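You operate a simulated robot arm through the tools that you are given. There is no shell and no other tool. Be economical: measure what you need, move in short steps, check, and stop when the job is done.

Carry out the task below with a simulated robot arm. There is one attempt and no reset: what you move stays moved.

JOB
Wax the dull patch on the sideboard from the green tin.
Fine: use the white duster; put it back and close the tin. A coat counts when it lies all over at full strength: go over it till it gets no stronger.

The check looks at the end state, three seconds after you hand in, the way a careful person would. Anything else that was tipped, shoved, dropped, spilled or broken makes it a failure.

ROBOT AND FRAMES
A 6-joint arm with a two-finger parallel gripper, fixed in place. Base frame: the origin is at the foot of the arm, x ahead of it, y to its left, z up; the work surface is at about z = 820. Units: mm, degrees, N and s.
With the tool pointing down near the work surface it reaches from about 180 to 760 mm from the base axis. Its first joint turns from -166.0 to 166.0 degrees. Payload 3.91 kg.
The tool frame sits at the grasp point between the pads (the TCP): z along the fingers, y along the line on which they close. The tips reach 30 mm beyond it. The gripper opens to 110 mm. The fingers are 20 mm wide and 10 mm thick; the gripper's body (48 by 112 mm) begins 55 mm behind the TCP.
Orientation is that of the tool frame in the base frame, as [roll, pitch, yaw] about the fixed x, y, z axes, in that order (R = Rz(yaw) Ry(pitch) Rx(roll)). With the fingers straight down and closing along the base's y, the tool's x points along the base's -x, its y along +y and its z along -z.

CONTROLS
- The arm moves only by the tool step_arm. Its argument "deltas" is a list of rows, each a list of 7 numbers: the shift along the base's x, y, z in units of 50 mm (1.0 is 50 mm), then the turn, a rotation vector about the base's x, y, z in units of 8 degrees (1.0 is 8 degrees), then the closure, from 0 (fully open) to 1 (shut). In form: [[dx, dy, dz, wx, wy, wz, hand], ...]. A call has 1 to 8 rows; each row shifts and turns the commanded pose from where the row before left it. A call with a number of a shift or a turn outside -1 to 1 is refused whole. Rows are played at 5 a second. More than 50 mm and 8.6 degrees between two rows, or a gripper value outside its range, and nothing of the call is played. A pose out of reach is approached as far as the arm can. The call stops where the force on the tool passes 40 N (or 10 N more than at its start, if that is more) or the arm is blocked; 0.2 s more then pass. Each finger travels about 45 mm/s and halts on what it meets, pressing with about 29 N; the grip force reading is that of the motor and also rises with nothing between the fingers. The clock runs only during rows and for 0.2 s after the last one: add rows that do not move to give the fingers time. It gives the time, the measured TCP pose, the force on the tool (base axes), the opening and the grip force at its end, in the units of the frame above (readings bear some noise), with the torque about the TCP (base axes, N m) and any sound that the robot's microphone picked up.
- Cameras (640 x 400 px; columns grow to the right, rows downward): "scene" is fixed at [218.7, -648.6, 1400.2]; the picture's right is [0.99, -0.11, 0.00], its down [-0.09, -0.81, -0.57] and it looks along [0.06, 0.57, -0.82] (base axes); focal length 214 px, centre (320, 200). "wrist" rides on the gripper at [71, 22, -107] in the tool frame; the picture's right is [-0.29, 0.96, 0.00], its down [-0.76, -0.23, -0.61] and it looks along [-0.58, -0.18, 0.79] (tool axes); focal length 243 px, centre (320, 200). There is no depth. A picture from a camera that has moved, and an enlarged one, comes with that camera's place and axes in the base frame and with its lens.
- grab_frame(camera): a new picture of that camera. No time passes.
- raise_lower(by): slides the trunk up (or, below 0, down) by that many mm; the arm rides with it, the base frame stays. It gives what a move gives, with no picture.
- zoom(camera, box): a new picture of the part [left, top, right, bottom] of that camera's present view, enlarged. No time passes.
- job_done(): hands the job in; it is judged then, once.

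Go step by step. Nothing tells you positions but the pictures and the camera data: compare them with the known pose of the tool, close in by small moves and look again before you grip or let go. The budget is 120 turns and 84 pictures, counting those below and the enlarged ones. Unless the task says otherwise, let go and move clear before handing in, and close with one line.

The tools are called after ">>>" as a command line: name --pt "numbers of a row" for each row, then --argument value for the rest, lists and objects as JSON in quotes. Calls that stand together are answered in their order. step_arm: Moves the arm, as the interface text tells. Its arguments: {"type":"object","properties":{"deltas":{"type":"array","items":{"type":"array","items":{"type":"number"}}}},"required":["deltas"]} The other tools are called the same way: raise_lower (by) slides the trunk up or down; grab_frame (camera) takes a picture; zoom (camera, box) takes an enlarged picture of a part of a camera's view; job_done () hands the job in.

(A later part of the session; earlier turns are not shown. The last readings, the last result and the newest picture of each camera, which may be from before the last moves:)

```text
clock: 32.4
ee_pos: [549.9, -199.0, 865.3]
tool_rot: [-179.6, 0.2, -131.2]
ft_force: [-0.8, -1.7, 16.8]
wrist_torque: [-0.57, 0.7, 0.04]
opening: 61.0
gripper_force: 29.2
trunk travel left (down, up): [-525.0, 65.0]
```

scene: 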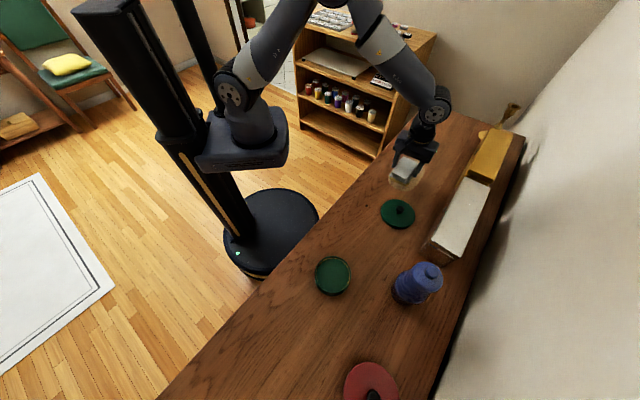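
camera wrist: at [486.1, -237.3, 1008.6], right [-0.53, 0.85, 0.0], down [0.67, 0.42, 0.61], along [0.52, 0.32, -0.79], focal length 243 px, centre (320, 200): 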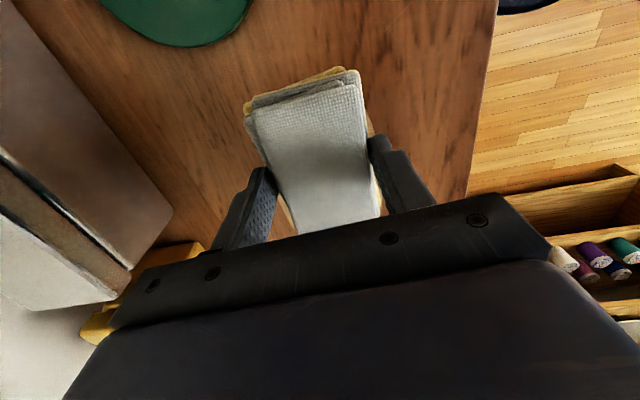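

There is contact at about 15 N. I'll stroke along the patch's length and back once to see the effect.

>>> step_arm --pt "0.26 0.26 0 0 0 0 1" --pt "0.26 0.26 0 0 0 0 1" --pt "0.26 0.26 0 0 0 0 1" --pt "0.26 0.26 0 0 0 0 1" --pt "0.26 0.26 0 0 0 0 1"

>>> zoom --camera "scene" --box '[370, 130, 460, 220]'

```text
clock: 33.6
ee_pos: [615.0, -132.1, 862.0]
tool_rot: [-179.8, 0.2, -131.2]
ft_force: [-2.2, -1.7, 12.3]
wrist_torque: [-0.45, 0.52, 0.04]
opening: 60.8
gripper_force: 29.4
trunk travel left (down, up): [-525.0, 65.0]
```

```text
4.44 times, centred on (415, 175) of scene
camera zoom: at [218.7, -648.6, 1400.2], right [0.99, -0.11, 0.0], down [-0.09, -0.81, -0.57], along [0.06, 0.57, -0.82], focal length 953 px, centre (-102, 311)
```

zoom: 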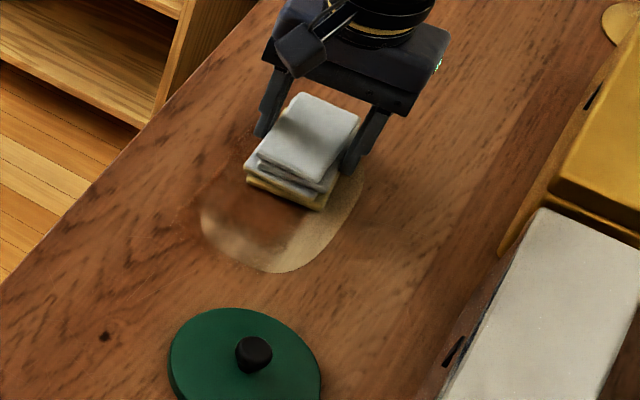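

The stroke works: the wood darkens where wiped. I'll now work the right-hand lane and then the left-hand lane.

>>> step_arm --pt "0.28 -0.28 0 0 0 0 1" --pt "0.28 -0.28 0 0 0 0 1" --pt "-0.28 -0.28 0 0 0 0 1" --pt "-0.28 -0.28 0 0 0 0 1" --pt "-0.28 -0.28 0 0 0 0 1" --pt "-0.28 -0.28 0 0 0 0 1" --pt "-0.28 -0.28 0 0 0 0 1"

>>> step_arm --pt "-0.28 0.28 0 0 0 0 1" --pt "-0.28 0.28 0 0 0 0 1" --pt "-0.28 0.28 0 0 0 0 1" --pt "0.28 0.28 0 0 0 0 1" --pt "0.28 0.28 0 0 0 0 1" --pt "0.28 0.28 0 0 0 0 1" --pt "0.28 0.28 0 0 0 0 1" --pt "0.28 0.28 0 0 0 0 1"

>>> step_arm --pt "0.2 -0.2 0.3 0 0 0 1" --pt "0.4 0.5 0.8 0 0 0 1" --pt "0.4 0.6 0.6 0 0 0 1"

>>> zoom --camera "scene" --box '[370, 130, 460, 220]'

```text
clock: 35.2
ee_pos: [573.1, -231.9, 864.2]
tool_rot: [-180.0, 0.1, -131.2]
ft_force: [-0.2, 0.4, 0.3]
wrist_torque: [0.01, 0.0, -0.03]
opening: 60.9
gripper_force: 28.9
trunk travel left (down, up): [-525.0, 65.0]
```

```text
clock: 37.0
ee_pos: [600.7, -118.8, 864.2]
tool_rot: [-179.8, 0.2, -131.2]
ft_force: [1.4, 1.1, 1.9]
wrist_torque: [-0.03, 0.09, 0.0]
opening: 60.7
gripper_force: 29.1
trunk travel left (down, up): [-525.0, 65.0]
```

```text
refused: row 2 steps farther than a row can; nothing moved
```

```text
4.44 times, centred on (415, 175) of scene
camera zoom: at [218.7, -648.6, 1400.2], right [0.99, -0.11, 0.0], down [-0.09, -0.81, -0.57], along [0.06, 0.57, -0.82], focal length 953 px, centre (-102, 311)
```

zoom: 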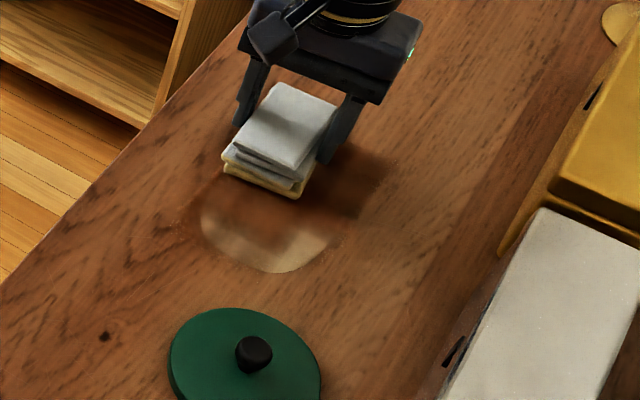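

Pressure faded on the last strokes and the near end is still bare. I'll press slightly more and work that end with shifted strokes.

>>> step_arm --pt "0 0 -0.07 0 0 0 1" --pt "-0.25 -0.28 0 0 0 0 1" --pt "-0.25 -0.28 0 0 0 0 1" --pt "-0.25 -0.28 0 0 0 0 1" --pt "-0.25 -0.28 0 0 0 0 1" --pt "-0.25 -0.28 0 0 0 0 1" --pt "-0.25 -0.28 0 0 0 0 1"

>>> step_arm --pt "0.24 -0.24 0 0 0 0 1" --pt "0.24 -0.24 0 0 0 0 1" --pt "0.28 0.28 0 0 0 0 1" --pt "0.28 0.28 0 0 0 0 1" --pt "0.28 0.28 0 0 0 0 1" --pt "0.28 0.28 0 0 0 0 1" --pt "0.28 0.28 0 0 0 0 1" --pt "0.28 0.28 0 0 0 0 1"

>>> zoom --camera "scene" --box '[370, 130, 460, 220]'

```text
clock: 38.6
ee_pos: [526.3, -203.3, 859.1]
tool_rot: [-179.7, 0.1, -131.3]
ft_force: [6.1, 7.4, 28.8]
wrist_torque: [0.34, -0.12, -0.11]
opening: 61.2
gripper_force: 28.6
trunk travel left (down, up): [-525.0, 65.0]
```

```text
clock: 40.4
ee_pos: [632.9, -142.0, 859.8]
tool_rot: [-179.9, 0.0, -131.3]
ft_force: [0.2, 0.1, -0.6]
wrist_torque: [-0.01, -0.01, 0.0]
opening: 60.8
gripper_force: 28.8
trunk travel left (down, up): [-525.0, 65.0]
```

```text
4.44 times, centred on (415, 175) of scene
camera zoom: at [218.7, -648.6, 1400.2], right [0.99, -0.11, 0.0], down [-0.09, -0.81, -0.57], along [0.06, 0.57, -0.82], focal length 953 px, centre (-102, 311)
```

zoom: 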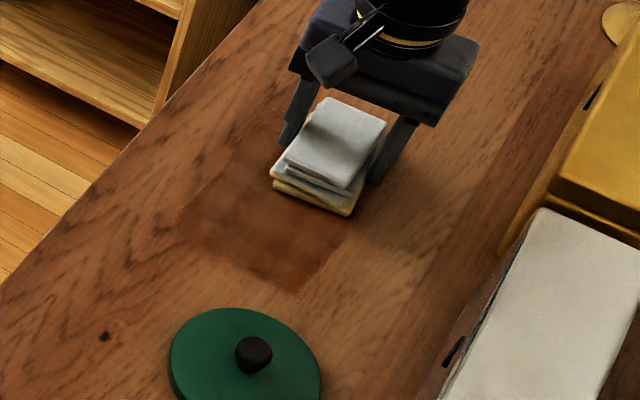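

Nearly covered. I'll lift, head back toward the tin, and inspect the patch unobstructed.

>>> step_arm --pt "0 0 0.5 0 0 0 1" --pt "-0.2 -0.2 0.9 0 0 0 1" --pt "-0.5 -0.5 0.6 0 0 0 1" --pt "-0.68 -0.68 0.1 0 0 0 1" --pt "-0.7 -0.68 0 0 0 0 1" --pt "-0.7 -0.68 0 0 0 0 1" --pt "-0.7 -0.68 0 0 0 0 1" --pt "-0.7 -0.68 0 0 0 0 1"

>>> zoom --camera "scene" --box '[375, 140, 445, 210]'

>>> grab_frame --camera "wrist"

```text
clock: 42.2
ee_pos: [425.4, -348.6, 964.6]
tool_rot: [-179.8, 0.0, -131.2]
ft_force: [-0.2, -0.6, -1.1]
wrist_torque: [0.01, 0.02, -0.02]
opening: 60.8
gripper_force: 29.2
trunk travel left (down, up): [-525.0, 65.0]
```

```text
5.71 times, centred on (410, 175) of scene
camera zoom: at [218.7, -648.6, 1400.2], right [0.99, -0.11, 0.0], down [-0.09, -0.81, -0.57], along [0.06, 0.57, -0.82], focal length 1226 px, centre (-194, 343)
```

zoom: 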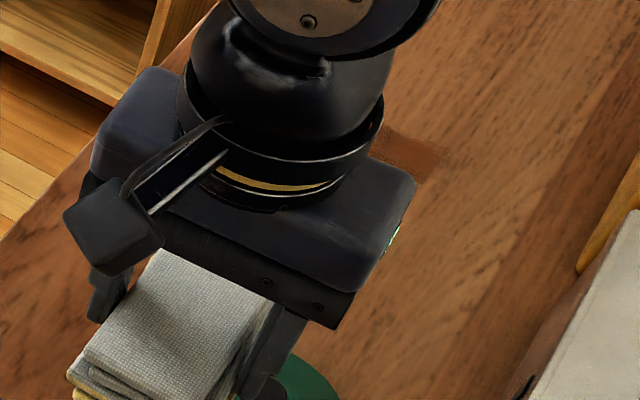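

```text
39 pictures are left
camera wrist: at [360.6, -387.2, 1071.4], right [-0.53, 0.85, 0.0], down [0.67, 0.42, 0.61], along [0.52, 0.32, -0.79], focal length 243 px, centre (320, 200)
```

wrist: 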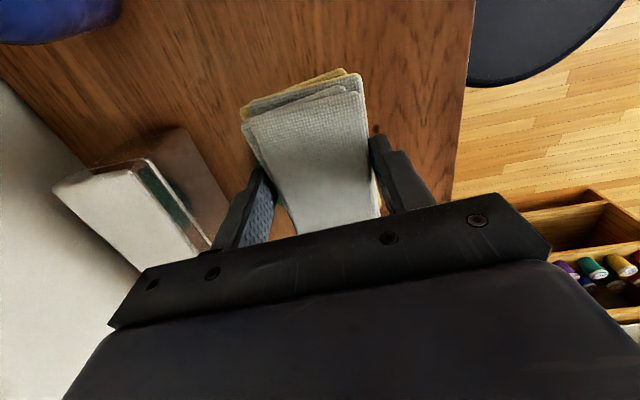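

I'm continuing to the tin hover with the tilt, and viewing the patch from there.

>>> step_arm --pt "-0.553 -0.52 -0.02 -0.236 0.205 0 1" --pt "-0.553 -0.52 -0.02 -0.236 0.205 0 1" --pt "-0.553 -0.52 -0.02 -0.236 0.205 0 1" --pt "-0.553 -0.52 -0.02 -0.236 0.205 0 1" --pt "-0.553 -0.52 -0.02 -0.236 0.205 0 1" --pt "-0.553 -0.52 -0.02 -0.236 0.205 0 1"

>>> zoom --camera "scene" --box '[375, 140, 445, 210]'

```text
clock: 43.6
ee_pos: [258.0, -505.5, 956.2]
tool_rot: [-179.8, -14.9, -131.2]
ft_force: [0.4, 0.4, 0.2]
wrist_torque: [0.04, 0.0, 0.0]
opening: 60.7
gripper_force: 28.9
trunk travel left (down, up): [-525.0, 65.0]
```

```text
5.71 times, centred on (410, 175) of scene
camera zoom: at [218.7, -648.6, 1400.2], right [0.99, -0.11, 0.0], down [-0.09, -0.81, -0.57], along [0.06, 0.57, -0.82], focal length 1226 px, centre (-194, 343)
```

zoom: 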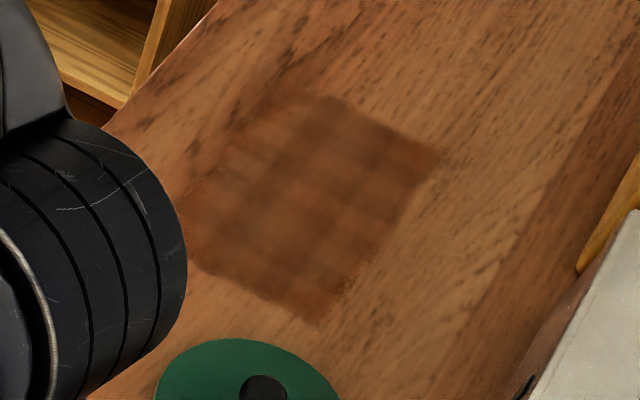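

The whole patch is covered, but the strength is uneven. I'll reload the duster with its end a bit further inside the rim.

>>> step_arm --pt "-0.03 -0.16 -0.3 0 0 0 1" --pt "0 0 -0.3 0 0 0 1" --pt "0 0 -0.2 0 0 0 1"

>>> step_arm --pt "0 0 -0.06 0 0 0 1"

>>> step_arm --pt "0 0 -0.06 0 0 0 1"

>>> step_arm --pt "0 0 -0.06 0 0 0 1"

```text
clock: 44.4
ee_pos: [256.4, -512.7, 917.3]
tool_rot: [-179.8, -14.9, -131.1]
ft_force: [-0.7, 0.3, -1.0]
wrist_torque: [-0.02, 0.0, -0.01]
opening: 61.0
gripper_force: 29.4
trunk travel left (down, up): [-525.0, 65.0]
```

```text
clock: 44.8
ee_pos: [256.1, -512.4, 915.1]
tool_rot: [-179.7, -14.9, -131.2]
ft_force: [0.3, 0.0, 0.5]
wrist_torque: [0.0, 0.03, 0.0]
opening: 60.6
gripper_force: 29.1
trunk travel left (down, up): [-525.0, 65.0]
```

```text
clock: 45.2
ee_pos: [256.8, -512.9, 912.2]
tool_rot: [-179.8, -14.9, -131.2]
ft_force: [-0.5, 0.5, 0.1]
wrist_torque: [-0.02, -0.01, 0.01]
opening: 60.8
gripper_force: 28.8
trunk travel left (down, up): [-525.0, 65.0]
```

```text
clock: 45.6
ee_pos: [256.4, -511.6, 909.3]
tool_rot: [-179.7, -14.9, -131.1]
ft_force: [0.3, 0.4, -1.0]
wrist_torque: [-0.02, 0.01, -0.01]
opening: 61.1
gripper_force: 29.4
trunk travel left (down, up): [-525.0, 65.0]
```

No contact yet, so I'm going on down.

>>> step_arm --pt "0 0 -0.05 0 0 0 1"

>>> step_arm --pt "0 0 -0.05 0 0 0 1"

>>> step_arm --pt "0 0 -0.05 0 0 0 1"

```text
clock: 46.0
ee_pos: [256.4, -511.8, 906.7]
tool_rot: [-179.9, -15.0, -131.2]
ft_force: [0.9, 0.2, -1.4]
wrist_torque: [0.02, -0.02, 0.03]
opening: 60.9
gripper_force: 28.6
trunk travel left (down, up): [-525.0, 65.0]
```

```text
clock: 46.4
ee_pos: [256.2, -513.0, 905.3]
tool_rot: [-179.9, -14.8, -131.1]
ft_force: [-0.7, 0.4, -0.8]
wrist_torque: [0.0, -0.02, -0.01]
opening: 60.9
gripper_force: 29.4
trunk travel left (down, up): [-525.0, 65.0]
```

```text
clock: 46.8
ee_pos: [255.9, -511.8, 902.1]
tool_rot: [-179.8, -14.8, -131.1]
ft_force: [0.0, 0.7, 0.0]
wrist_torque: [-0.01, -0.01, 0.02]
opening: 60.9
gripper_force: 29.1
trunk travel left (down, up): [-525.0, 65.0]
```

>>> step_arm --pt "0 0 -0.05 0 0 0 1"

>>> step_arm --pt "0 0 -0.05 0 0 0 1"

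>>> zoom --camera "scene" --box '[290, 225, 380, 315]'

```text
clock: 47.2
ee_pos: [258.1, -513.1, 901.7]
tool_rot: [-179.6, -15.0, -131.3]
ft_force: [-1.2, 0.9, 11.3]
wrist_torque: [0.62, -0.02, 0.04]
opening: 60.9
gripper_force: 29.0
trunk travel left (down, up): [-525.0, 65.0]
```

```text
clock: 47.6
ee_pos: [256.5, -513.1, 899.0]
tool_rot: [-179.5, -15.0, -131.3]
ft_force: [-1.8, -3.1, 19.2]
wrist_torque: [0.55, -0.35, -0.03]
opening: 61.2
gripper_force: 29.4
trunk travel left (down, up): [-525.0, 65.0]
```

```text
4.44 times, centred on (335, 270) of scene
camera zoom: at [218.7, -648.6, 1400.2], right [0.99, -0.11, 0.0], down [-0.09, -0.81, -0.57], along [0.06, 0.57, -0.82], focal length 953 px, centre (253, -111)
```

zoom: 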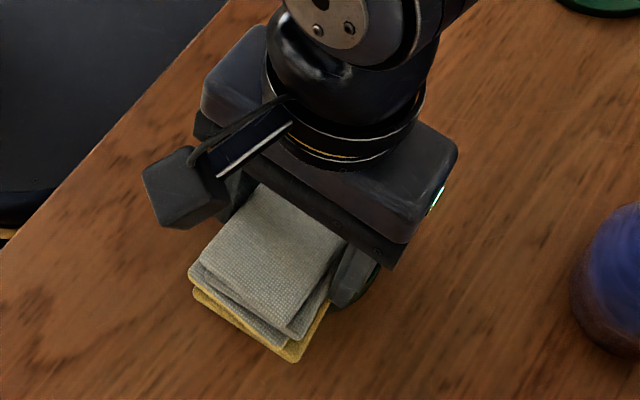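

It's firmly in the wax. I'm lifting, levelling and returning to the patch.

>>> step_arm --pt "0 0 0.3 0 0 0 1" --pt "0 0 0.5 0 0 0 1" --pt "0.1 0.1 0.6 0.236 -0.205 0 1" --pt "0.5 0.5 0 0.236 -0.205 0 1" --pt "0.65 0.65 0 0.236 -0.205 0 1" --pt "0.65 0.65 0 0.236 -0.205 0 1" --pt "0.65 0.65 0 0.236 -0.205 0 1" --pt "0.65 0.65 0 0.236 -0.205 0 1"

>>> step_arm --pt "0.65 0.65 0 0 0 0 1" --pt "0.65 0.65 -0.2 0 0 0 1" --pt "0.65 0.65 -0.3 0 0 0 1" --pt "0.4 0.45 -0.5 0 0 0 1" --pt "0 0 -0.6 0 0 0 1"

>>> zoom --camera "scene" --box '[300, 130, 460, 310]'

```text
clock: 49.4
ee_pos: [420.4, -352.5, 965.3]
tool_rot: [-179.8, 0.2, -131.2]
ft_force: [0.5, 0.1, 0.4]
wrist_torque: [-0.02, 0.04, 0.03]
opening: 61.0
gripper_force: 28.7
trunk travel left (down, up): [-525.0, 65.0]
```

```text
clock: 50.6
ee_pos: [533.7, -230.5, 886.0]
tool_rot: [-179.9, 0.0, -131.2]
ft_force: [-0.1, 0.1, -0.9]
wrist_torque: [-0.04, 0.02, 0.0]
opening: 60.8
gripper_force: 29.1
trunk travel left (down, up): [-525.0, 65.0]
```

```text
2.22 times, centred on (380, 220) of scene
camera zoom: at [218.7, -648.6, 1400.2], right [0.99, -0.11, 0.0], down [-0.09, -0.81, -0.57], along [0.06, 0.57, -0.82], focal length 477 px, centre (187, 156)
```

zoom: 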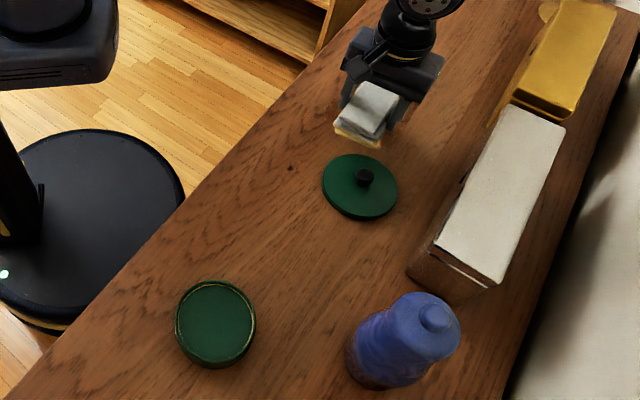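

I'm lowering onto the near end of the patch.

>>> step_arm --pt "0.1 0.2 -0.3 0 0 0 1" --pt "0.05 0.05 -0.2 0 0 0 1"

>>> step_arm --pt "0 0 -0.06 0 0 0 1"

>>> step_arm --pt "0 0 -0.06 0 0 0 1"

>>> step_arm --pt "0 0 -0.04 0 0 0 1"

```text
clock: 51.2
ee_pos: [541.1, -220.0, 861.7]
tool_rot: [-179.8, 0.1, -131.2]
ft_force: [-0.2, -0.6, -1.7]
wrist_torque: [-0.01, -0.03, 0.01]
opening: 60.8
gripper_force: 28.7
trunk travel left (down, up): [-525.0, 65.0]
```

```text
clock: 51.6
ee_pos: [540.1, -219.8, 860.3]
tool_rot: [-179.8, 0.1, -131.2]
ft_force: [0.3, 0.5, 1.1]
wrist_torque: [0.01, 0.07, -0.03]
opening: 60.9
gripper_force: 29.1
trunk travel left (down, up): [-525.0, 65.0]
```

```text
clock: 52.0
ee_pos: [541.3, -220.8, 858.9]
tool_rot: [-179.6, 0.2, -131.2]
ft_force: [-0.8, 2.0, 18.2]
wrist_torque: [-0.49, 0.71, -0.03]
opening: 61.0
gripper_force: 28.4
trunk travel left (down, up): [-525.0, 65.0]
```

```text
clock: 52.4
ee_pos: [540.9, -219.1, 857.4]
tool_rot: [-179.6, 0.2, -131.2]
ft_force: [-0.9, 2.2, 29.1]
wrist_torque: [-0.04, 0.5, 0.05]
opening: 60.9
gripper_force: 28.9
trunk travel left (down, up): [-525.0, 65.0]
```

Good pressure. I'm doing long strokes: centre lane up, right lane back.

>>> step_arm --pt "0.26 0.26 0.02 0 0 0 1" --pt "0.26 0.26 0 0 0 0 1" --pt "0.26 0.26 0 0 0 0 1" --pt "0.26 0.26 0 0 0 0 1" --pt "0.26 0.26 0 0 0 0 1" --pt "0.26 0.26 0 0 0 0 1"

>>> step_arm --pt "0.2 -0.2 -0.02 0 0 0 1" --pt "0.1 -0.1 0 0 0 0 1" --pt "-0.26 -0.26 0 0 0 0 1" --pt "-0.26 -0.26 0 0 0 0 1" --pt "-0.26 -0.26 0 0 0 0 1" --pt "-0.26 -0.26 0 0 0 0 1" --pt "-0.26 -0.26 0 0 0 0 1" --pt "-0.26 -0.26 0 0 0 0 1"

>>> step_arm --pt "-0.3 0.3 0 0 0 0 1" --pt "-0.3 0.3 0 0 0 0 1" --pt "0.26 0.26 0 0 0 0 1" --pt "0.26 0.26 0 0 0 0 1" --pt "0.26 0.26 0 0 0 0 1" --pt "0.26 0.26 0 0 0 0 1" --pt "0.26 0.26 0 0 0 0 1" --pt "0.26 0.26 0 0 0 0 1"

>>> zoom --camera "scene" --box '[375, 140, 445, 210]'

```text
clock: 53.8
ee_pos: [617.8, -143.2, 856.4]
tool_rot: [-179.7, 0.3, -131.2]
ft_force: [-7.5, -8.1, 30.6]
wrist_torque: [-0.21, 0.61, 0.16]
opening: 60.7
gripper_force: 29.1
trunk travel left (down, up): [-525.0, 65.0]
```

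```text
clock: 55.6
ee_pos: [556.2, -234.7, 855.8]
tool_rot: [-179.7, 0.0, -131.2]
ft_force: [7.4, 5.8, 28.8]
wrist_torque: [0.58, -0.16, -0.14]
opening: 61.2
gripper_force: 28.4
trunk travel left (down, up): [-525.0, 65.0]
```

```text
clock: 57.4
ee_pos: [604.0, -124.3, 856.0]
tool_rot: [-179.8, 0.3, -131.2]
ft_force: [-7.2, -5.1, 24.3]
wrist_torque: [-0.13, 0.48, 0.15]
opening: 60.7
gripper_force: 28.7
trunk travel left (down, up): [-525.0, 65.0]
```

```text
5.71 times, centred on (410, 175) of scene
camera zoom: at [218.7, -648.6, 1400.2], right [0.99, -0.11, 0.0], down [-0.09, -0.81, -0.57], along [0.06, 0.57, -0.82], focal length 1226 px, centre (-194, 343)
```

zoom: 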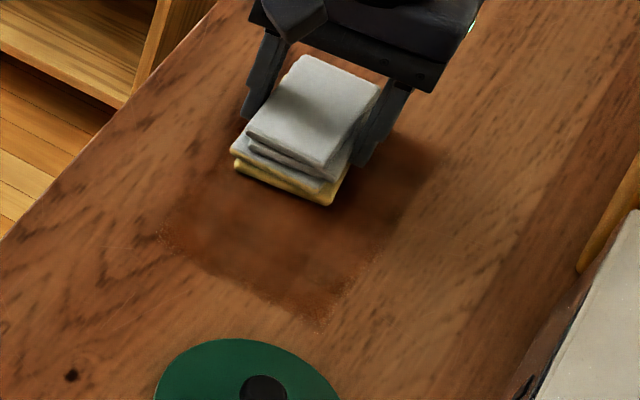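

Getting darker and more even. More passes over all lanes, with slightly less pressure to spare the grip.

>>> step_arm --pt "-0.26 -0.26 0.03 0 0 0 1" --pt "-0.26 -0.26 0 0 0 0 1" --pt "-0.26 -0.26 0 0 0 0 1" --pt "-0.26 -0.26 0 0 0 0 1" --pt "-0.26 -0.26 0 0 0 0 1" --pt "-0.26 -0.26 0 0 0 0 1" --pt "0.2 -0.2 0 0 0 0 1" --pt "0.2 -0.2 0 0 0 0 1"

>>> step_arm --pt "0.26 0.26 0 0 0 0 1" --pt "0.26 0.26 0 0 0 0 1" --pt "0.26 0.26 0 0 0 0 1" --pt "0.26 0.26 0 0 0 0 1" --pt "0.26 0.26 0 0 0 0 1" --pt "0.26 0.26 0 0 0 0 1" --pt "0.2 -0.2 0 0 0 0 1" --pt "0.15 -0.15 0 0 0 0 1"

>>> step_arm --pt "-0.26 -0.26 0 0 0 0 1" --pt "-0.26 -0.26 0 0 0 0 1" --pt "-0.26 -0.26 0 0 0 0 1" --pt "-0.26 -0.26 0 0 0 0 1" --pt "-0.26 -0.26 0 0 0 0 1" --pt "-0.26 -0.26 0 0 0 0 1"

>>> step_arm --pt "-0.3 0.3 0 0 0 0 1" --pt "-0.3 0.3 0 0 0 0 1" --pt "-0.3 0.3 0 0 0 0 1" --pt "0.28 0.28 0 0 0 0 1" --pt "0.28 0.28 0 0 0 0 1" --pt "0.28 0.28 0 0 0 0 1" --pt "0.28 0.28 0 0 0 0 1" --pt "0.28 0.28 0 0 0 0 1"

```text
clock: 59.2
ee_pos: [545.5, -224.6, 856.9]
tool_rot: [-180.0, 0.1, -131.1]
ft_force: [-3.0, 2.3, 7.2]
wrist_torque: [0.09, 0.15, 0.01]
opening: 60.7
gripper_force: 29.2
trunk travel left (down, up): [-525.0, 65.0]
```

```text
clock: 61.0
ee_pos: [642.6, -162.3, 856.9]
tool_rot: [-179.9, 0.3, -131.1]
ft_force: [-2.4, 5.1, 11.7]
wrist_torque: [0.23, 0.39, -0.07]
opening: 61.0
gripper_force: 28.9
trunk travel left (down, up): [-525.0, 65.0]
```

```text
clock: 62.4
ee_pos: [564.9, -241.8, 855.8]
tool_rot: [-179.7, 0.1, -131.2]
ft_force: [2.8, 2.5, 16.2]
wrist_torque: [0.3, 0.02, -0.11]
opening: 60.9
gripper_force: 28.9
trunk travel left (down, up): [-525.0, 65.0]
```

```text
clock: 64.2
ee_pos: [587.3, -127.0, 855.6]
tool_rot: [-179.7, 0.1, -131.2]
ft_force: [-5.9, -6.4, 23.4]
wrist_torque: [-0.13, 0.55, 0.18]
opening: 60.9
gripper_force: 29.5
trunk travel left (down, up): [-525.0, 65.0]
```

All lanes are done again. I'm lifting away to inspect.

>>> step_arm --pt "0 0 0.5 0 0 0 1" --pt "-0.2 -0.2 0.9 0 0 0 1" --pt "-0.5 -0.5 0.6 0 0 0 1" --pt "-0.68 -0.68 0.1 0 0 0 1" --pt "-0.7 -0.7 0 0 0 0 1" --pt "-0.7 -0.7 0 0 0 0 1" --pt "-0.7 -0.7 0 0 0 0 1" --pt "-0.7 -0.7 0 0 0 0 1"

>>> step_arm --pt "-0.5 -0.6 0 0 0 0 1" --pt "-0.5 -0.6 0 0 0 0 1" --pt "-0.5 -0.6 0 0 0 0 1"

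>>> zoom --camera "scene" --box '[375, 140, 445, 210]'

>>> grab_frame --camera "wrist"

```text
clock: 66.0
ee_pos: [382.5, -335.3, 960.9]
tool_rot: [-179.9, 0.1, -131.2]
ft_force: [0.1, 0.5, -0.6]
wrist_torque: [-0.06, 0.03, -0.02]
opening: 60.9
gripper_force: 28.9
trunk travel left (down, up): [-525.0, 65.0]
```

```text
clock: 66.8
ee_pos: [306.3, -427.3, 962.6]
tool_rot: [-179.8, 0.2, -131.2]
ft_force: [0.5, 0.0, -0.9]
wrist_torque: [0.0, 0.0, -0.05]
opening: 60.9
gripper_force: 28.5
trunk travel left (down, up): [-525.0, 65.0]
```

```text
5.71 times, centred on (410, 175) of scene
camera zoom: at [218.7, -648.6, 1400.2], right [0.99, -0.11, 0.0], down [-0.09, -0.81, -0.57], along [0.06, 0.57, -0.82], focal length 1226 px, centre (-194, 343)
```

zoom: 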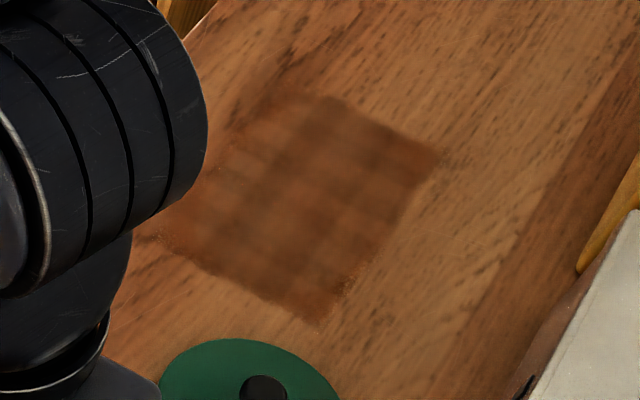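

```text
33 pictures are left
camera wrist: at [242.0, -465.6, 1069.2], right [-0.53, 0.85, 0.0], down [0.67, 0.42, 0.61], along [0.52, 0.32, -0.79], focal length 243 px, centre (320, 200)
```

wrist: 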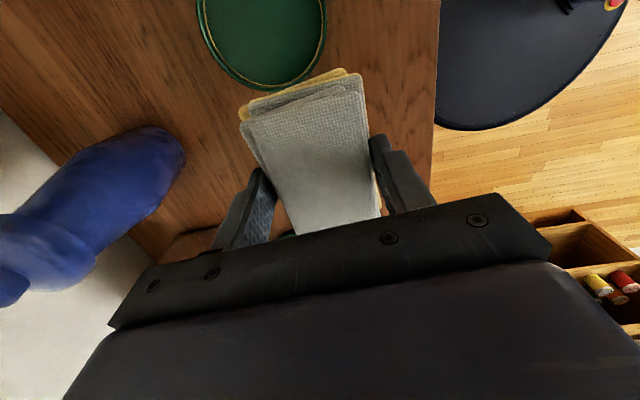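

The look is close to the earlier one. I'll zoom tighter to judge evenness at the edges.

>>> zoom --camera "scene" --box '[385, 152, 433, 200]'

```text
8.33 times, centred on (409, 176) of scene
camera zoom: at [218.7, -648.6, 1400.2], right [0.99, -0.11, 0.0], down [-0.09, -0.81, -0.57], along [0.06, 0.57, -0.82], focal length 1787 px, centre (-422, 400)
```

zoom: 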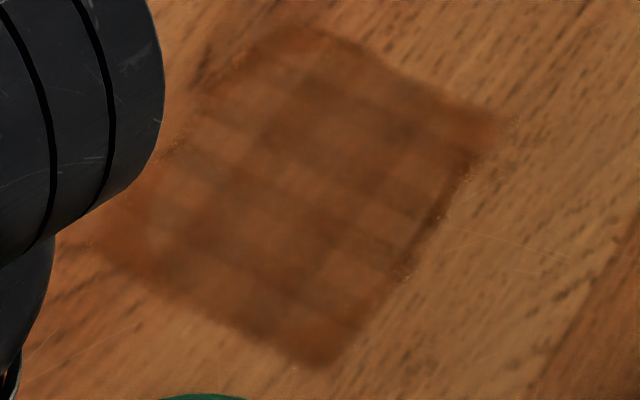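

There is still some mottling, so I'll load wax once more and repeat the passes to see whether it gets any stronger.

>>> step_arm --pt "-0.2 -0.34 0 -0.283 0.246 0 1" --pt "-0.2 -0.34 -0.1 -0.283 0.246 0 1" --pt "-0.2 -0.34 -0.2 -0.283 0.246 0 1" --pt "-0.2 -0.34 -0.2 -0.283 0.246 0 1" --pt "-0.2 -0.34 -0.2 -0.283 0.246 0 1" --pt "0 0 -0.3 0 0 0 1" --pt "0 0 -0.15 0 0 0 1"

>>> step_arm --pt "0 0 -0.08 0 0 0 1"

>>> step_arm --pt "0 0 -0.06 0 0 0 1"

>>> step_arm --pt "0 0 -0.05 0 0 0 1"

```text
clock: 68.4
ee_pos: [254.4, -511.7, 905.5]
tool_rot: [-179.8, -14.9, -131.2]
ft_force: [0.0, 0.1, -0.6]
wrist_torque: [0.02, -0.01, 0.01]
opening: 60.9
gripper_force: 28.9
trunk travel left (down, up): [-525.0, 65.0]
```

```text
clock: 68.8
ee_pos: [256.0, -511.9, 900.0]
tool_rot: [-179.8, -14.9, -131.2]
ft_force: [-0.4, 1.3, -0.1]
wrist_torque: [-0.01, 0.01, -0.05]
opening: 60.8
gripper_force: 29.0
trunk travel left (down, up): [-525.0, 65.0]
```

```text
clock: 69.2
ee_pos: [256.9, -511.4, 899.4]
tool_rot: [-179.7, -14.9, -131.2]
ft_force: [1.7, 1.1, 15.2]
wrist_torque: [0.81, -0.18, -0.02]
opening: 60.8
gripper_force: 29.3
trunk travel left (down, up): [-525.0, 65.0]
```

```text
clock: 69.6
ee_pos: [255.5, -512.9, 896.3]
tool_rot: [-179.4, -15.0, -131.3]
ft_force: [-0.5, -3.5, 26.9]
wrist_torque: [0.71, -0.77, -0.09]
opening: 61.4
gripper_force: 28.9
trunk travel left (down, up): [-525.0, 65.0]
```

Loaded. Returning to the patch.

>>> step_arm --pt "0 0 0.3 0 0 0 1" --pt "0 0 0.5 0 0 0 1" --pt "0.1 0.1 0.6 0.236 -0.205 0 1" --pt "0.5 0.5 0 0.236 -0.205 0 1" --pt "0.65 0.65 0 0.236 -0.205 0 1" --pt "0.65 0.65 0 0.236 -0.205 0 1" --pt "0.65 0.65 0 0.236 -0.205 0 1" --pt "0.65 0.65 0 0.236 -0.205 0 1"

>>> step_arm --pt "0.65 0.65 0 0 0 0 1" --pt "0.65 0.65 -0.2 0 0 0 1" --pt "0.65 0.65 -0.3 0 0 0 1" --pt "0.55 0.62 -0.5 0 0 0 1" --pt "0 0 -0.6 0 0 0 1" --pt "0 0 -0.4 0 0 0 1"

>>> step_arm --pt "0 0 -0.08 0 0 0 1"

>>> step_arm --pt "0 0 -0.06 0 0 0 1"

```text
clock: 71.4
ee_pos: [419.6, -351.7, 964.6]
tool_rot: [-179.9, 0.2, -131.2]
ft_force: [-0.4, 0.0, -1.8]
wrist_torque: [-0.05, 0.05, -0.01]
opening: 61.1
gripper_force: 28.5
trunk travel left (down, up): [-525.0, 65.0]
```

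```text
clock: 72.8
ee_pos: [541.5, -222.7, 864.4]
tool_rot: [180.0, 0.2, -131.2]
ft_force: [0.1, 0.8, -0.6]
wrist_torque: [0.0, 0.0, -0.01]
opening: 61.1
gripper_force: 29.2
trunk travel left (down, up): [-525.0, 65.0]
```

```text
clock: 73.2
ee_pos: [540.2, -222.6, 860.1]
tool_rot: [-179.8, 0.1, -131.2]
ft_force: [-0.2, 0.3, -0.3]
wrist_torque: [-0.02, -0.01, 0.01]
opening: 61.0
gripper_force: 28.8
trunk travel left (down, up): [-525.0, 65.0]
```

```text
clock: 73.6
ee_pos: [540.6, -223.3, 858.4]
tool_rot: [-179.8, 0.2, -131.2]
ft_force: [-2.4, 1.1, 9.4]
wrist_torque: [-0.31, 0.37, -0.14]
opening: 61.2
gripper_force: 28.4
trunk travel left (down, up): [-525.0, 65.0]
```

I'm stroking all lanes with light, steady pressure.

>>> step_arm --pt "0.27 0.28 -0.04 0 0 0 1" --pt "0.27 0.28 0 0 0 0 1" --pt "0.27 0.28 0 0 0 0 1" --pt "0.27 0.28 0 0 0 0 1" --pt "0.27 0.28 0 0 0 0 1" --pt "0.27 0.28 0 0 0 0 1" --pt "0.2 -0.2 0 0 0 0 1" --pt "0.15 -0.15 0 0 0 0 1"

>>> step_arm --pt "-0.27 -0.27 0 0 0 0 1" --pt "-0.27 -0.27 0 0 0 0 1" --pt "-0.27 -0.27 0 0 0 0 1" --pt "-0.27 -0.27 0 0 0 0 1" --pt "-0.27 -0.27 0 0 0 0 1" --pt "-0.27 -0.27 0 0 0 0 1" --pt "-0.3 0.3 0 0 0 0 1" --pt "-0.3 0.3 0 0 0 0 1"

>>> step_arm --pt "0.27 0.27 0 0 0 0 1" --pt "0.27 0.27 0 0 0 0 1" --pt "0.27 0.27 0 0 0 0 1" --pt "0.27 0.27 0 0 0 0 1" --pt "0.27 0.27 0 0 0 0 1" --pt "0.27 0.27 0 0 0 0 1" --pt "-0.15 0.15 0 0 0 0 1" --pt "-0.15 0.15 0 0 0 0 1"

>>> step_arm --pt "-0.27 -0.27 0 0 0 0 1" --pt "-0.27 -0.27 0 0 0 0 1" --pt "-0.27 -0.27 0 0 0 0 1" --pt "-0.27 -0.27 0 0 0 0 1" --pt "-0.27 -0.27 0 0 0 0 1" --pt "-0.27 -0.27 0 0 0 0 1"

>>> zoom --camera "scene" --box '[385, 152, 433, 200]'

```text
clock: 75.4
ee_pos: [638.5, -154.7, 855.8]
tool_rot: [-179.7, 0.2, -131.1]
ft_force: [-3.5, 7.9, 15.3]
wrist_torque: [0.14, 0.18, -0.04]
opening: 61.1
gripper_force: 29.0
trunk travel left (down, up): [-525.0, 65.0]
```

```text
clock: 77.2
ee_pos: [528.3, -208.3, 855.9]
tool_rot: [-179.7, 0.2, -131.2]
ft_force: [2.6, -5.5, 19.1]
wrist_torque: [-0.11, 0.06, 0.06]
opening: 61.0
gripper_force: 28.7
trunk travel left (down, up): [-525.0, 65.0]
```

```text
clock: 79.0
ee_pos: [594.2, -111.6, 855.8]
tool_rot: [-179.8, 0.2, -131.2]
ft_force: [3.5, -2.4, 10.9]
wrist_torque: [-0.02, 0.03, 0.02]
opening: 61.2
gripper_force: 29.1
trunk travel left (down, up): [-525.0, 65.0]
```

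```text
clock: 80.4
ee_pos: [512.6, -190.7, 855.7]
tool_rot: [-179.8, 0.2, -131.1]
ft_force: [4.8, 3.1, 21.0]
wrist_torque: [0.34, 0.0, -0.2]
opening: 61.0
gripper_force: 29.3
trunk travel left (down, up): [-525.0, 65.0]
```

```text
8.33 times, centred on (409, 176) of scene
camera zoom: at [218.7, -648.6, 1400.2], right [0.99, -0.11, 0.0], down [-0.09, -0.81, -0.57], along [0.06, 0.57, -0.82], focal length 1787 px, centre (-422, 400)
```

zoom: 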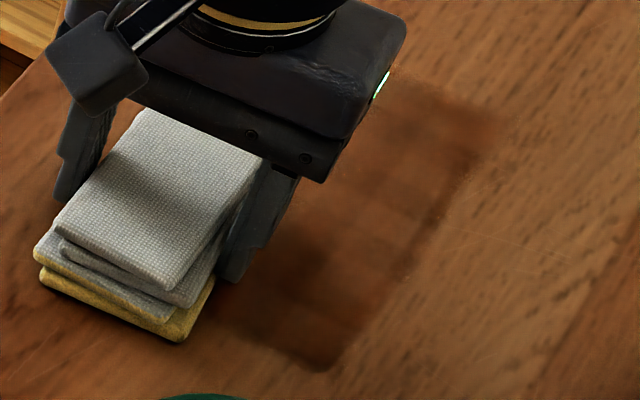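

Retracting along the sideboard to compare the same view.

>>> step_arm --pt "0 0 0.5 0 0 0 1" --pt "0 -0.2 0.9 0 0 0 1" --pt "-0.4 -0.5 0.6 0 0 0 1" --pt "-0.6 -0.68 0.1 0 0 0 1" --pt "-0.65 -0.7 0 0 0 0 1" --pt "-0.65 -0.7 0 0 0 0 1" --pt "-0.65 -0.7 0 0 0 0 1" --pt "-0.65 -0.7 0 0 0 0 1"

>>> zoom --camera "scene" --box '[385, 152, 433, 200]'

```text
clock: 82.2
ee_pos: [331.5, -400.0, 960.4]
tool_rot: [-179.9, 0.1, -131.2]
ft_force: [-0.5, -0.7, -0.5]
wrist_torque: [-0.02, -0.01, 0.04]
opening: 61.3
gripper_force: 29.0
trunk travel left (down, up): [-525.0, 65.0]
```

```text
8.33 times, centred on (409, 176) of scene
camera zoom: at [218.7, -648.6, 1400.2], right [0.99, -0.11, 0.0], down [-0.09, -0.81, -0.57], along [0.06, 0.57, -0.82], focal length 1787 px, centre (-422, 400)
```

zoom: 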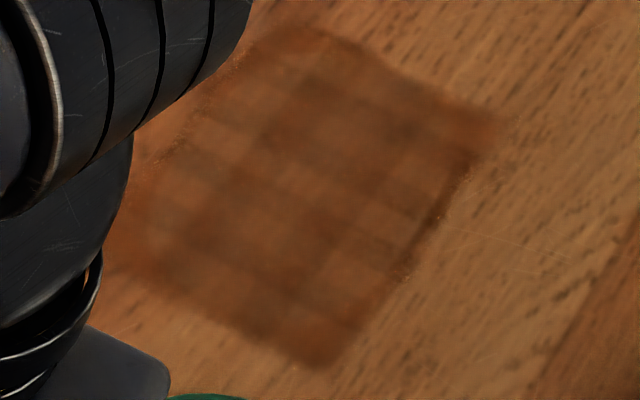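

The view is identical to before, so the coat is at full strength. Now the duster goes back to (378,-356).

>>> step_arm --pt "0.47 0.44 -0.2 0 0 0 1" --pt "0.46 0.44 -0.4 0 0 0 1" --pt "0 0 -0.5 0 0 0 1" --pt "0 0 -0.5 0 0 0 1" --pt "0 0 -0.3 0 0 0 1" --pt "0 0 -0.1 0 0 0 1"

>>> step_arm --pt "0 0 -0.04 0 0 0 1"

```text
clock: 83.6
ee_pos: [380.0, -357.4, 858.9]
tool_rot: [-179.8, 0.1, -131.1]
ft_force: [-0.7, -0.1, 0.1]
wrist_torque: [-0.01, -0.04, 0.0]
opening: 61.2
gripper_force: 29.0
trunk travel left (down, up): [-525.0, 65.0]
```

```text
clock: 84.0
ee_pos: [379.7, -357.9, 858.0]
tool_rot: [-179.8, 0.1, -131.2]
ft_force: [-0.5, 0.0, -1.3]
wrist_torque: [0.05, 0.0, 0.04]
opening: 61.1
gripper_force: 29.2
trunk travel left (down, up): [-525.0, 65.0]
```

>>> step_arm --pt "0 0 -0.04 0 0 0 1"

>>> step_arm --pt "0 0 -0.02 0 0 0 1"

```text
clock: 84.4
ee_pos: [379.4, -357.3, 855.7]
tool_rot: [-180.0, 0.0, -131.1]
ft_force: [0.2, -0.7, 0.5]
wrist_torque: [-0.02, 0.0, 0.01]
opening: 61.2
gripper_force: 29.0
trunk travel left (down, up): [-525.0, 65.0]
```

```text
clock: 84.8
ee_pos: [379.8, -358.5, 855.7]
tool_rot: [-179.7, 0.1, -131.3]
ft_force: [-1.2, -0.9, 4.8]
wrist_torque: [0.12, 0.14, 0.05]
opening: 61.2
gripper_force: 29.0
trunk travel left (down, up): [-525.0, 65.0]
```

The duster rests on the surface. I'm opening slowly and rising clear.

>>> step_arm --pt "0 0 0 0 0 0 0.4" --pt "0 0 0 0 0 0 0.2" --pt "0 0 0 0 0 0 0.05" --pt "0 0 0 0 0 0 0" --pt "0 0 0.3 0 0 0 0" --pt "0 0 0.8 0 0 0 0" --pt "0 0 0.9 0 0 0 0"

>>> step_arm --pt "0.4 0.1 0.2 0 0 -0.9 0" --pt "0.4 0.1 0 0 0 -0.9 0.1" --pt "0.4 0.1 0 0 0 -0.9 0.2" --pt "0.4 0.1 0 0 0 -0.9 0.3" --pt "0.4 0.1 0 0 0 -0.9 0.5" --pt "0.4 0.1 0 0 0 -0.9 0.5" --pt "0 0 0 0 0 -0.7 0.5"

>>> grab_frame --camera "wrist"

>>> grab_frame --camera "scene"

```text
clock: 86.4
ee_pos: [379.7, -358.0, 955.5]
tool_rot: [-179.8, 0.1, -131.2]
ft_force: [0.1, 0.2, 0.3]
wrist_torque: [0.01, 0.01, 0.0]
opening: 110.0
gripper_force: 0.1
trunk travel left (down, up): [-525.0, 65.0]
```

```text
clock: 88.0
ee_pos: [500.4, -326.7, 965.1]
tool_rot: [-179.9, 0.1, 179.9]
ft_force: [-0.4, -0.3, 0.4]
wrist_torque: [0.02, 0.02, 0.03]
opening: 55.0
gripper_force: 0.1
trunk travel left (down, up): [-525.0, 65.0]
```

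```text
29 pictures are left
camera wrist: at [427.9, -304.0, 1071.9], right [0.29, 0.96, 0.0], down [0.76, -0.23, 0.61], along [0.58, -0.18, -0.79], focal length 243 px, centre (320, 200)
```

wrist: 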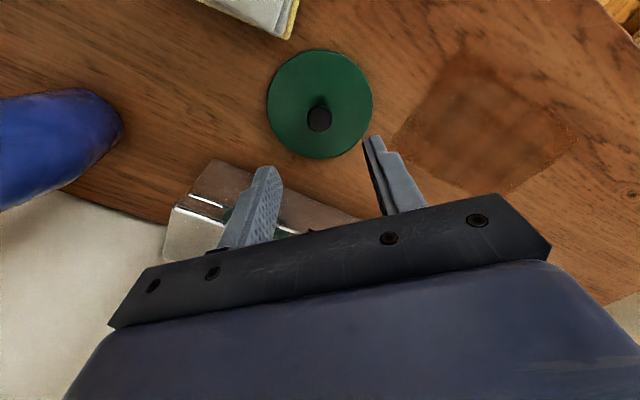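

```text
28 pictures are left
```

scene: 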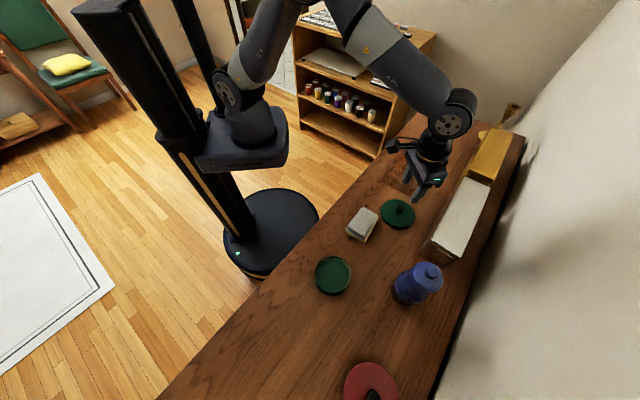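

The duster is back in place, and the gripper is centred over the lid's knob. I'm descending to grip it.

>>> step_arm --pt "0 -0.03 -0.6 0 0 0 0.55" --pt "0 0 -0.7 0 0 0 0.55" --pt "0 0 -0.4 0 0 0 0.55" --pt "0 0 -0.2 0 0 0 0.55" --pt "0 0 -0.04 0 0 0 0.55"

>>> step_arm --pt "0 0 -0.03 0 0 0 0.6" --pt "0 0 0 0 0 0 0.75" --pt "0 0 0 0 0 0 1" --pt "0 0 0 0 0 0 1" --pt "0 0 0 0 0 0 1" --pt "0 0 0 0 0 0 1"

>>> step_arm --pt "0 0 0.06 0 0 0 1" --pt "0 0 0.1 0 0 0 1" --pt "0 0 0.2 0 0 0 1"

>>> grab_frame --camera "wrist"

```text
clock: 89.2
ee_pos: [499.2, -328.5, 868.1]
tool_rot: [-179.9, 0.1, -180.0]
ft_force: [-0.4, -0.4, -0.5]
wrist_torque: [0.03, 0.02, 0.01]
opening: 49.4
gripper_force: 0.0
trunk travel left (down, up): [-525.0, 65.0]
```

```text
clock: 90.6
ee_pos: [499.1, -329.3, 866.1]
tool_rot: [-180.0, 0.2, -179.9]
ft_force: [0.2, -0.4, 0.4]
wrist_torque: [-0.01, 0.01, -0.02]
opening: 22.0
gripper_force: 28.9
trunk travel left (down, up): [-525.0, 65.0]
```

```text
clock: 91.4
ee_pos: [500.1, -327.9, 883.8]
tool_rot: [-179.9, 0.0, -179.9]
ft_force: [-0.5, -0.1, -1.2]
wrist_torque: [0.02, 0.0, -0.04]
opening: 21.9
gripper_force: 28.8
trunk travel left (down, up): [-525.0, 65.0]
```

```text
27 pictures are left
camera wrist: at [427.7, -306.7, 991.2], right [0.29, 0.96, 0.0], down [0.76, -0.23, 0.61], along [0.58, -0.18, -0.79], focal length 243 px, centre (320, 200)
```

wrist: 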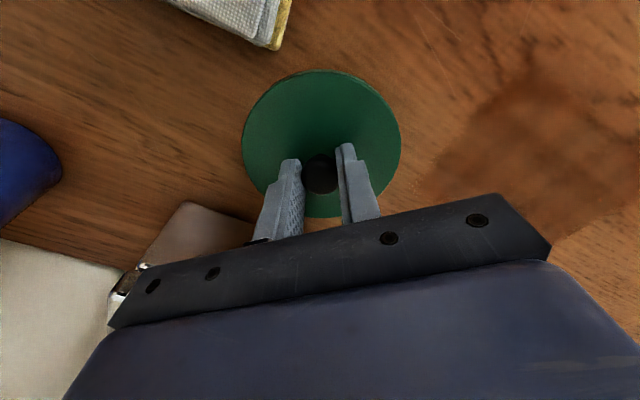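

The lid is held in the same pose as before. I'm lifting and carrying it over the tin.

>>> step_arm --pt "0 0 0.3 0 0 0 1" --pt "0 0 0.5 0 0 0 1" --pt "0 0 0.6 0 0 0 1" --pt "-0.3 -0.22 0.6 0 0 0 1" --pt "-0.5 -0.36 0 0 0 0 1" --pt "-0.5 -0.36 0 0 0 0 1" --pt "-0.5 -0.36 0 0 0 0 1" --pt "-0.5 -0.36 0 0 0 0 1"

>>> zoom --camera "scene" --box '[308, 248, 358, 303]'

>>> zoom --camera "scene" --box '[330, 190, 400, 260]'

```text
clock: 93.2
ee_pos: [383.9, -411.9, 984.5]
tool_rot: [-179.9, 0.1, 180.0]
ft_force: [0.0, -1.1, -0.4]
wrist_torque: [0.01, -0.01, 0.0]
opening: 22.3
gripper_force: 28.6
trunk travel left (down, up): [-525.0, 65.0]
```

```text
7.27 times, centred on (333, 276) of scene
camera zoom: at [218.7, -648.6, 1400.2], right [0.99, -0.11, 0.0], down [-0.09, -0.81, -0.57], along [0.06, 0.57, -0.82], focal length 1560 px, centre (226, -349)
```

zoom: 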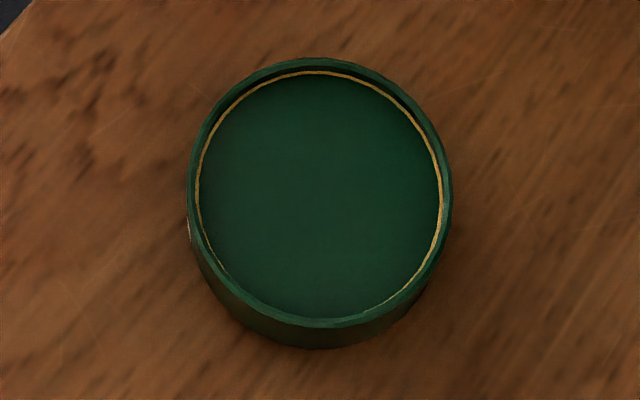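

```text
5.71 times, centred on (365, 225) of scene
camera zoom: at [218.7, -648.6, 1400.2], right [0.99, -0.11, 0.0], down [-0.09, -0.81, -0.57], along [0.06, 0.57, -0.82], focal length 1226 px, centre (63, 57)
```

zoom: 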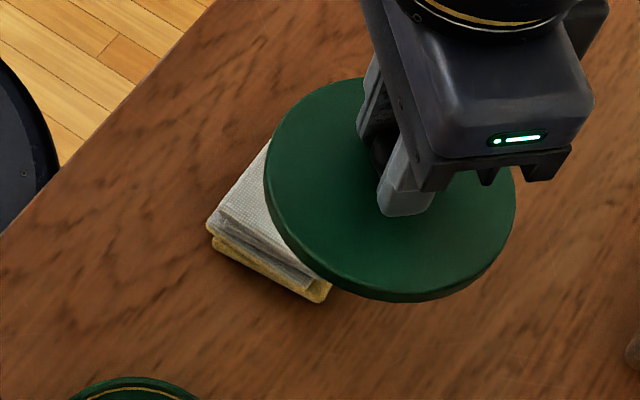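

The tin is exactly where it was. I'll go to (267,-496) and lower.

>>> step_arm --pt "-0.5 -0.36 0 0 0 0 1" --pt "-0.5 -0.36 0 0 0 0 1" --pt "-0.5 -0.36 0 0 0 0 1" --pt "-0.5 -0.36 0 0 0 0 1" --pt "-0.34 -0.24 0 0 0 0 1" --pt "0 0 -0.4 0 0 0 1" --pt "0 0 -0.6 0 0 0 1" --pt "0 0 -0.3 0 0 0 1"

>>> grab_frame --camera "wrist"

>>> zoom --camera "scene" --box '[290, 230, 390, 310]'

```text
clock: 95.0
ee_pos: [267.4, -494.8, 918.1]
tool_rot: [180.0, 0.1, -179.9]
ft_force: [0.7, 0.0, -1.1]
wrist_torque: [-0.01, 0.01, 0.03]
opening: 22.3
gripper_force: 28.6
trunk travel left (down, up): [-525.0, 65.0]
```

```text
24 pictures are left
camera wrist: at [194.4, -472.9, 1025.7], right [0.29, 0.96, 0.0], down [0.76, -0.23, 0.61], along [0.58, -0.18, -0.79], focal length 243 px, centre (320, 200)
```

wrist: 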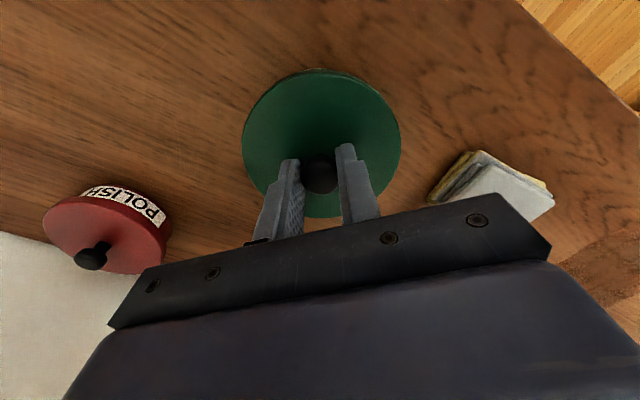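

```text
5.00 times, centred on (340, 270) of scene
camera zoom: at [218.7, -648.6, 1400.2], right [0.99, -0.11, 0.0], down [-0.09, -0.81, -0.57], along [0.06, 0.57, -0.82], focal length 1072 px, centre (220, -150)
```

zoom: 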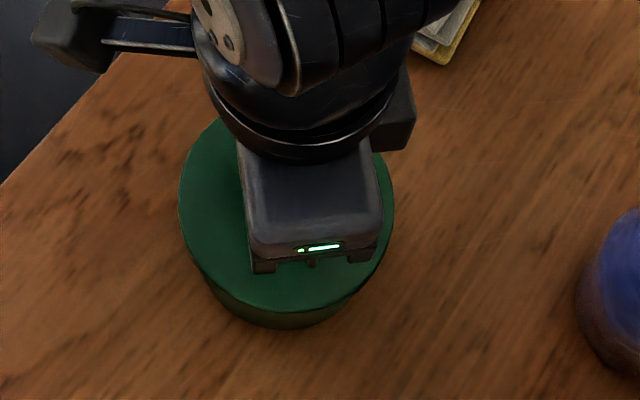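

Aligned. I'm lowering slowly and watching for contact.

>>> step_arm --pt "-0.01 -0.02 -0.1 0 0 0 1" --pt "0 0 -0.1 0 0 0 1"

>>> step_arm --pt "0 0 -0.1 0 0 0 1"

>>> step_arm --pt "0 0 -0.08 0 0 0 1"

>>> step_arm --pt "0 0 -0.06 0 0 0 1"

>>> step_arm --pt "0 0 -0.05 0 0 0 1"

```text
clock: 95.6
ee_pos: [267.8, -496.1, 908.1]
tool_rot: [-179.9, 0.1, -179.9]
ft_force: [-0.4, 0.1, -0.4]
wrist_torque: [0.0, 0.0, 0.01]
opening: 22.3
gripper_force: 28.8
trunk travel left (down, up): [-525.0, 65.0]
```

```text
clock: 96.0
ee_pos: [266.8, -496.7, 904.9]
tool_rot: [-179.8, 0.2, -180.0]
ft_force: [0.3, -0.1, -0.5]
wrist_torque: [0.0, 0.01, 0.0]
opening: 22.1
gripper_force: 29.3
trunk travel left (down, up): [-525.0, 65.0]
```

```text
clock: 96.4
ee_pos: [267.4, -497.4, 900.1]
tool_rot: [-179.9, 0.2, 180.0]
ft_force: [0.0, 0.0, -0.3]
wrist_torque: [0.02, 0.03, 0.01]
opening: 22.4
gripper_force: 28.9
trunk travel left (down, up): [-525.0, 65.0]
```

```text
clock: 96.8
ee_pos: [267.8, -497.4, 897.3]
tool_rot: [-179.8, 0.1, -179.9]
ft_force: [0.5, 0.0, 0.0]
wrist_torque: [0.01, 0.0, 0.04]
opening: 22.1
gripper_force: 29.1
trunk travel left (down, up): [-525.0, 65.0]
```

```text
clock: 97.2
ee_pos: [266.7, -497.2, 895.9]
tool_rot: [-179.8, 0.2, 179.9]
ft_force: [-1.1, -3.5, 6.9]
wrist_torque: [0.01, 0.18, -0.01]
opening: 22.2
gripper_force: 29.6
trunk travel left (down, up): [-525.0, 65.0]
heard: snap
```

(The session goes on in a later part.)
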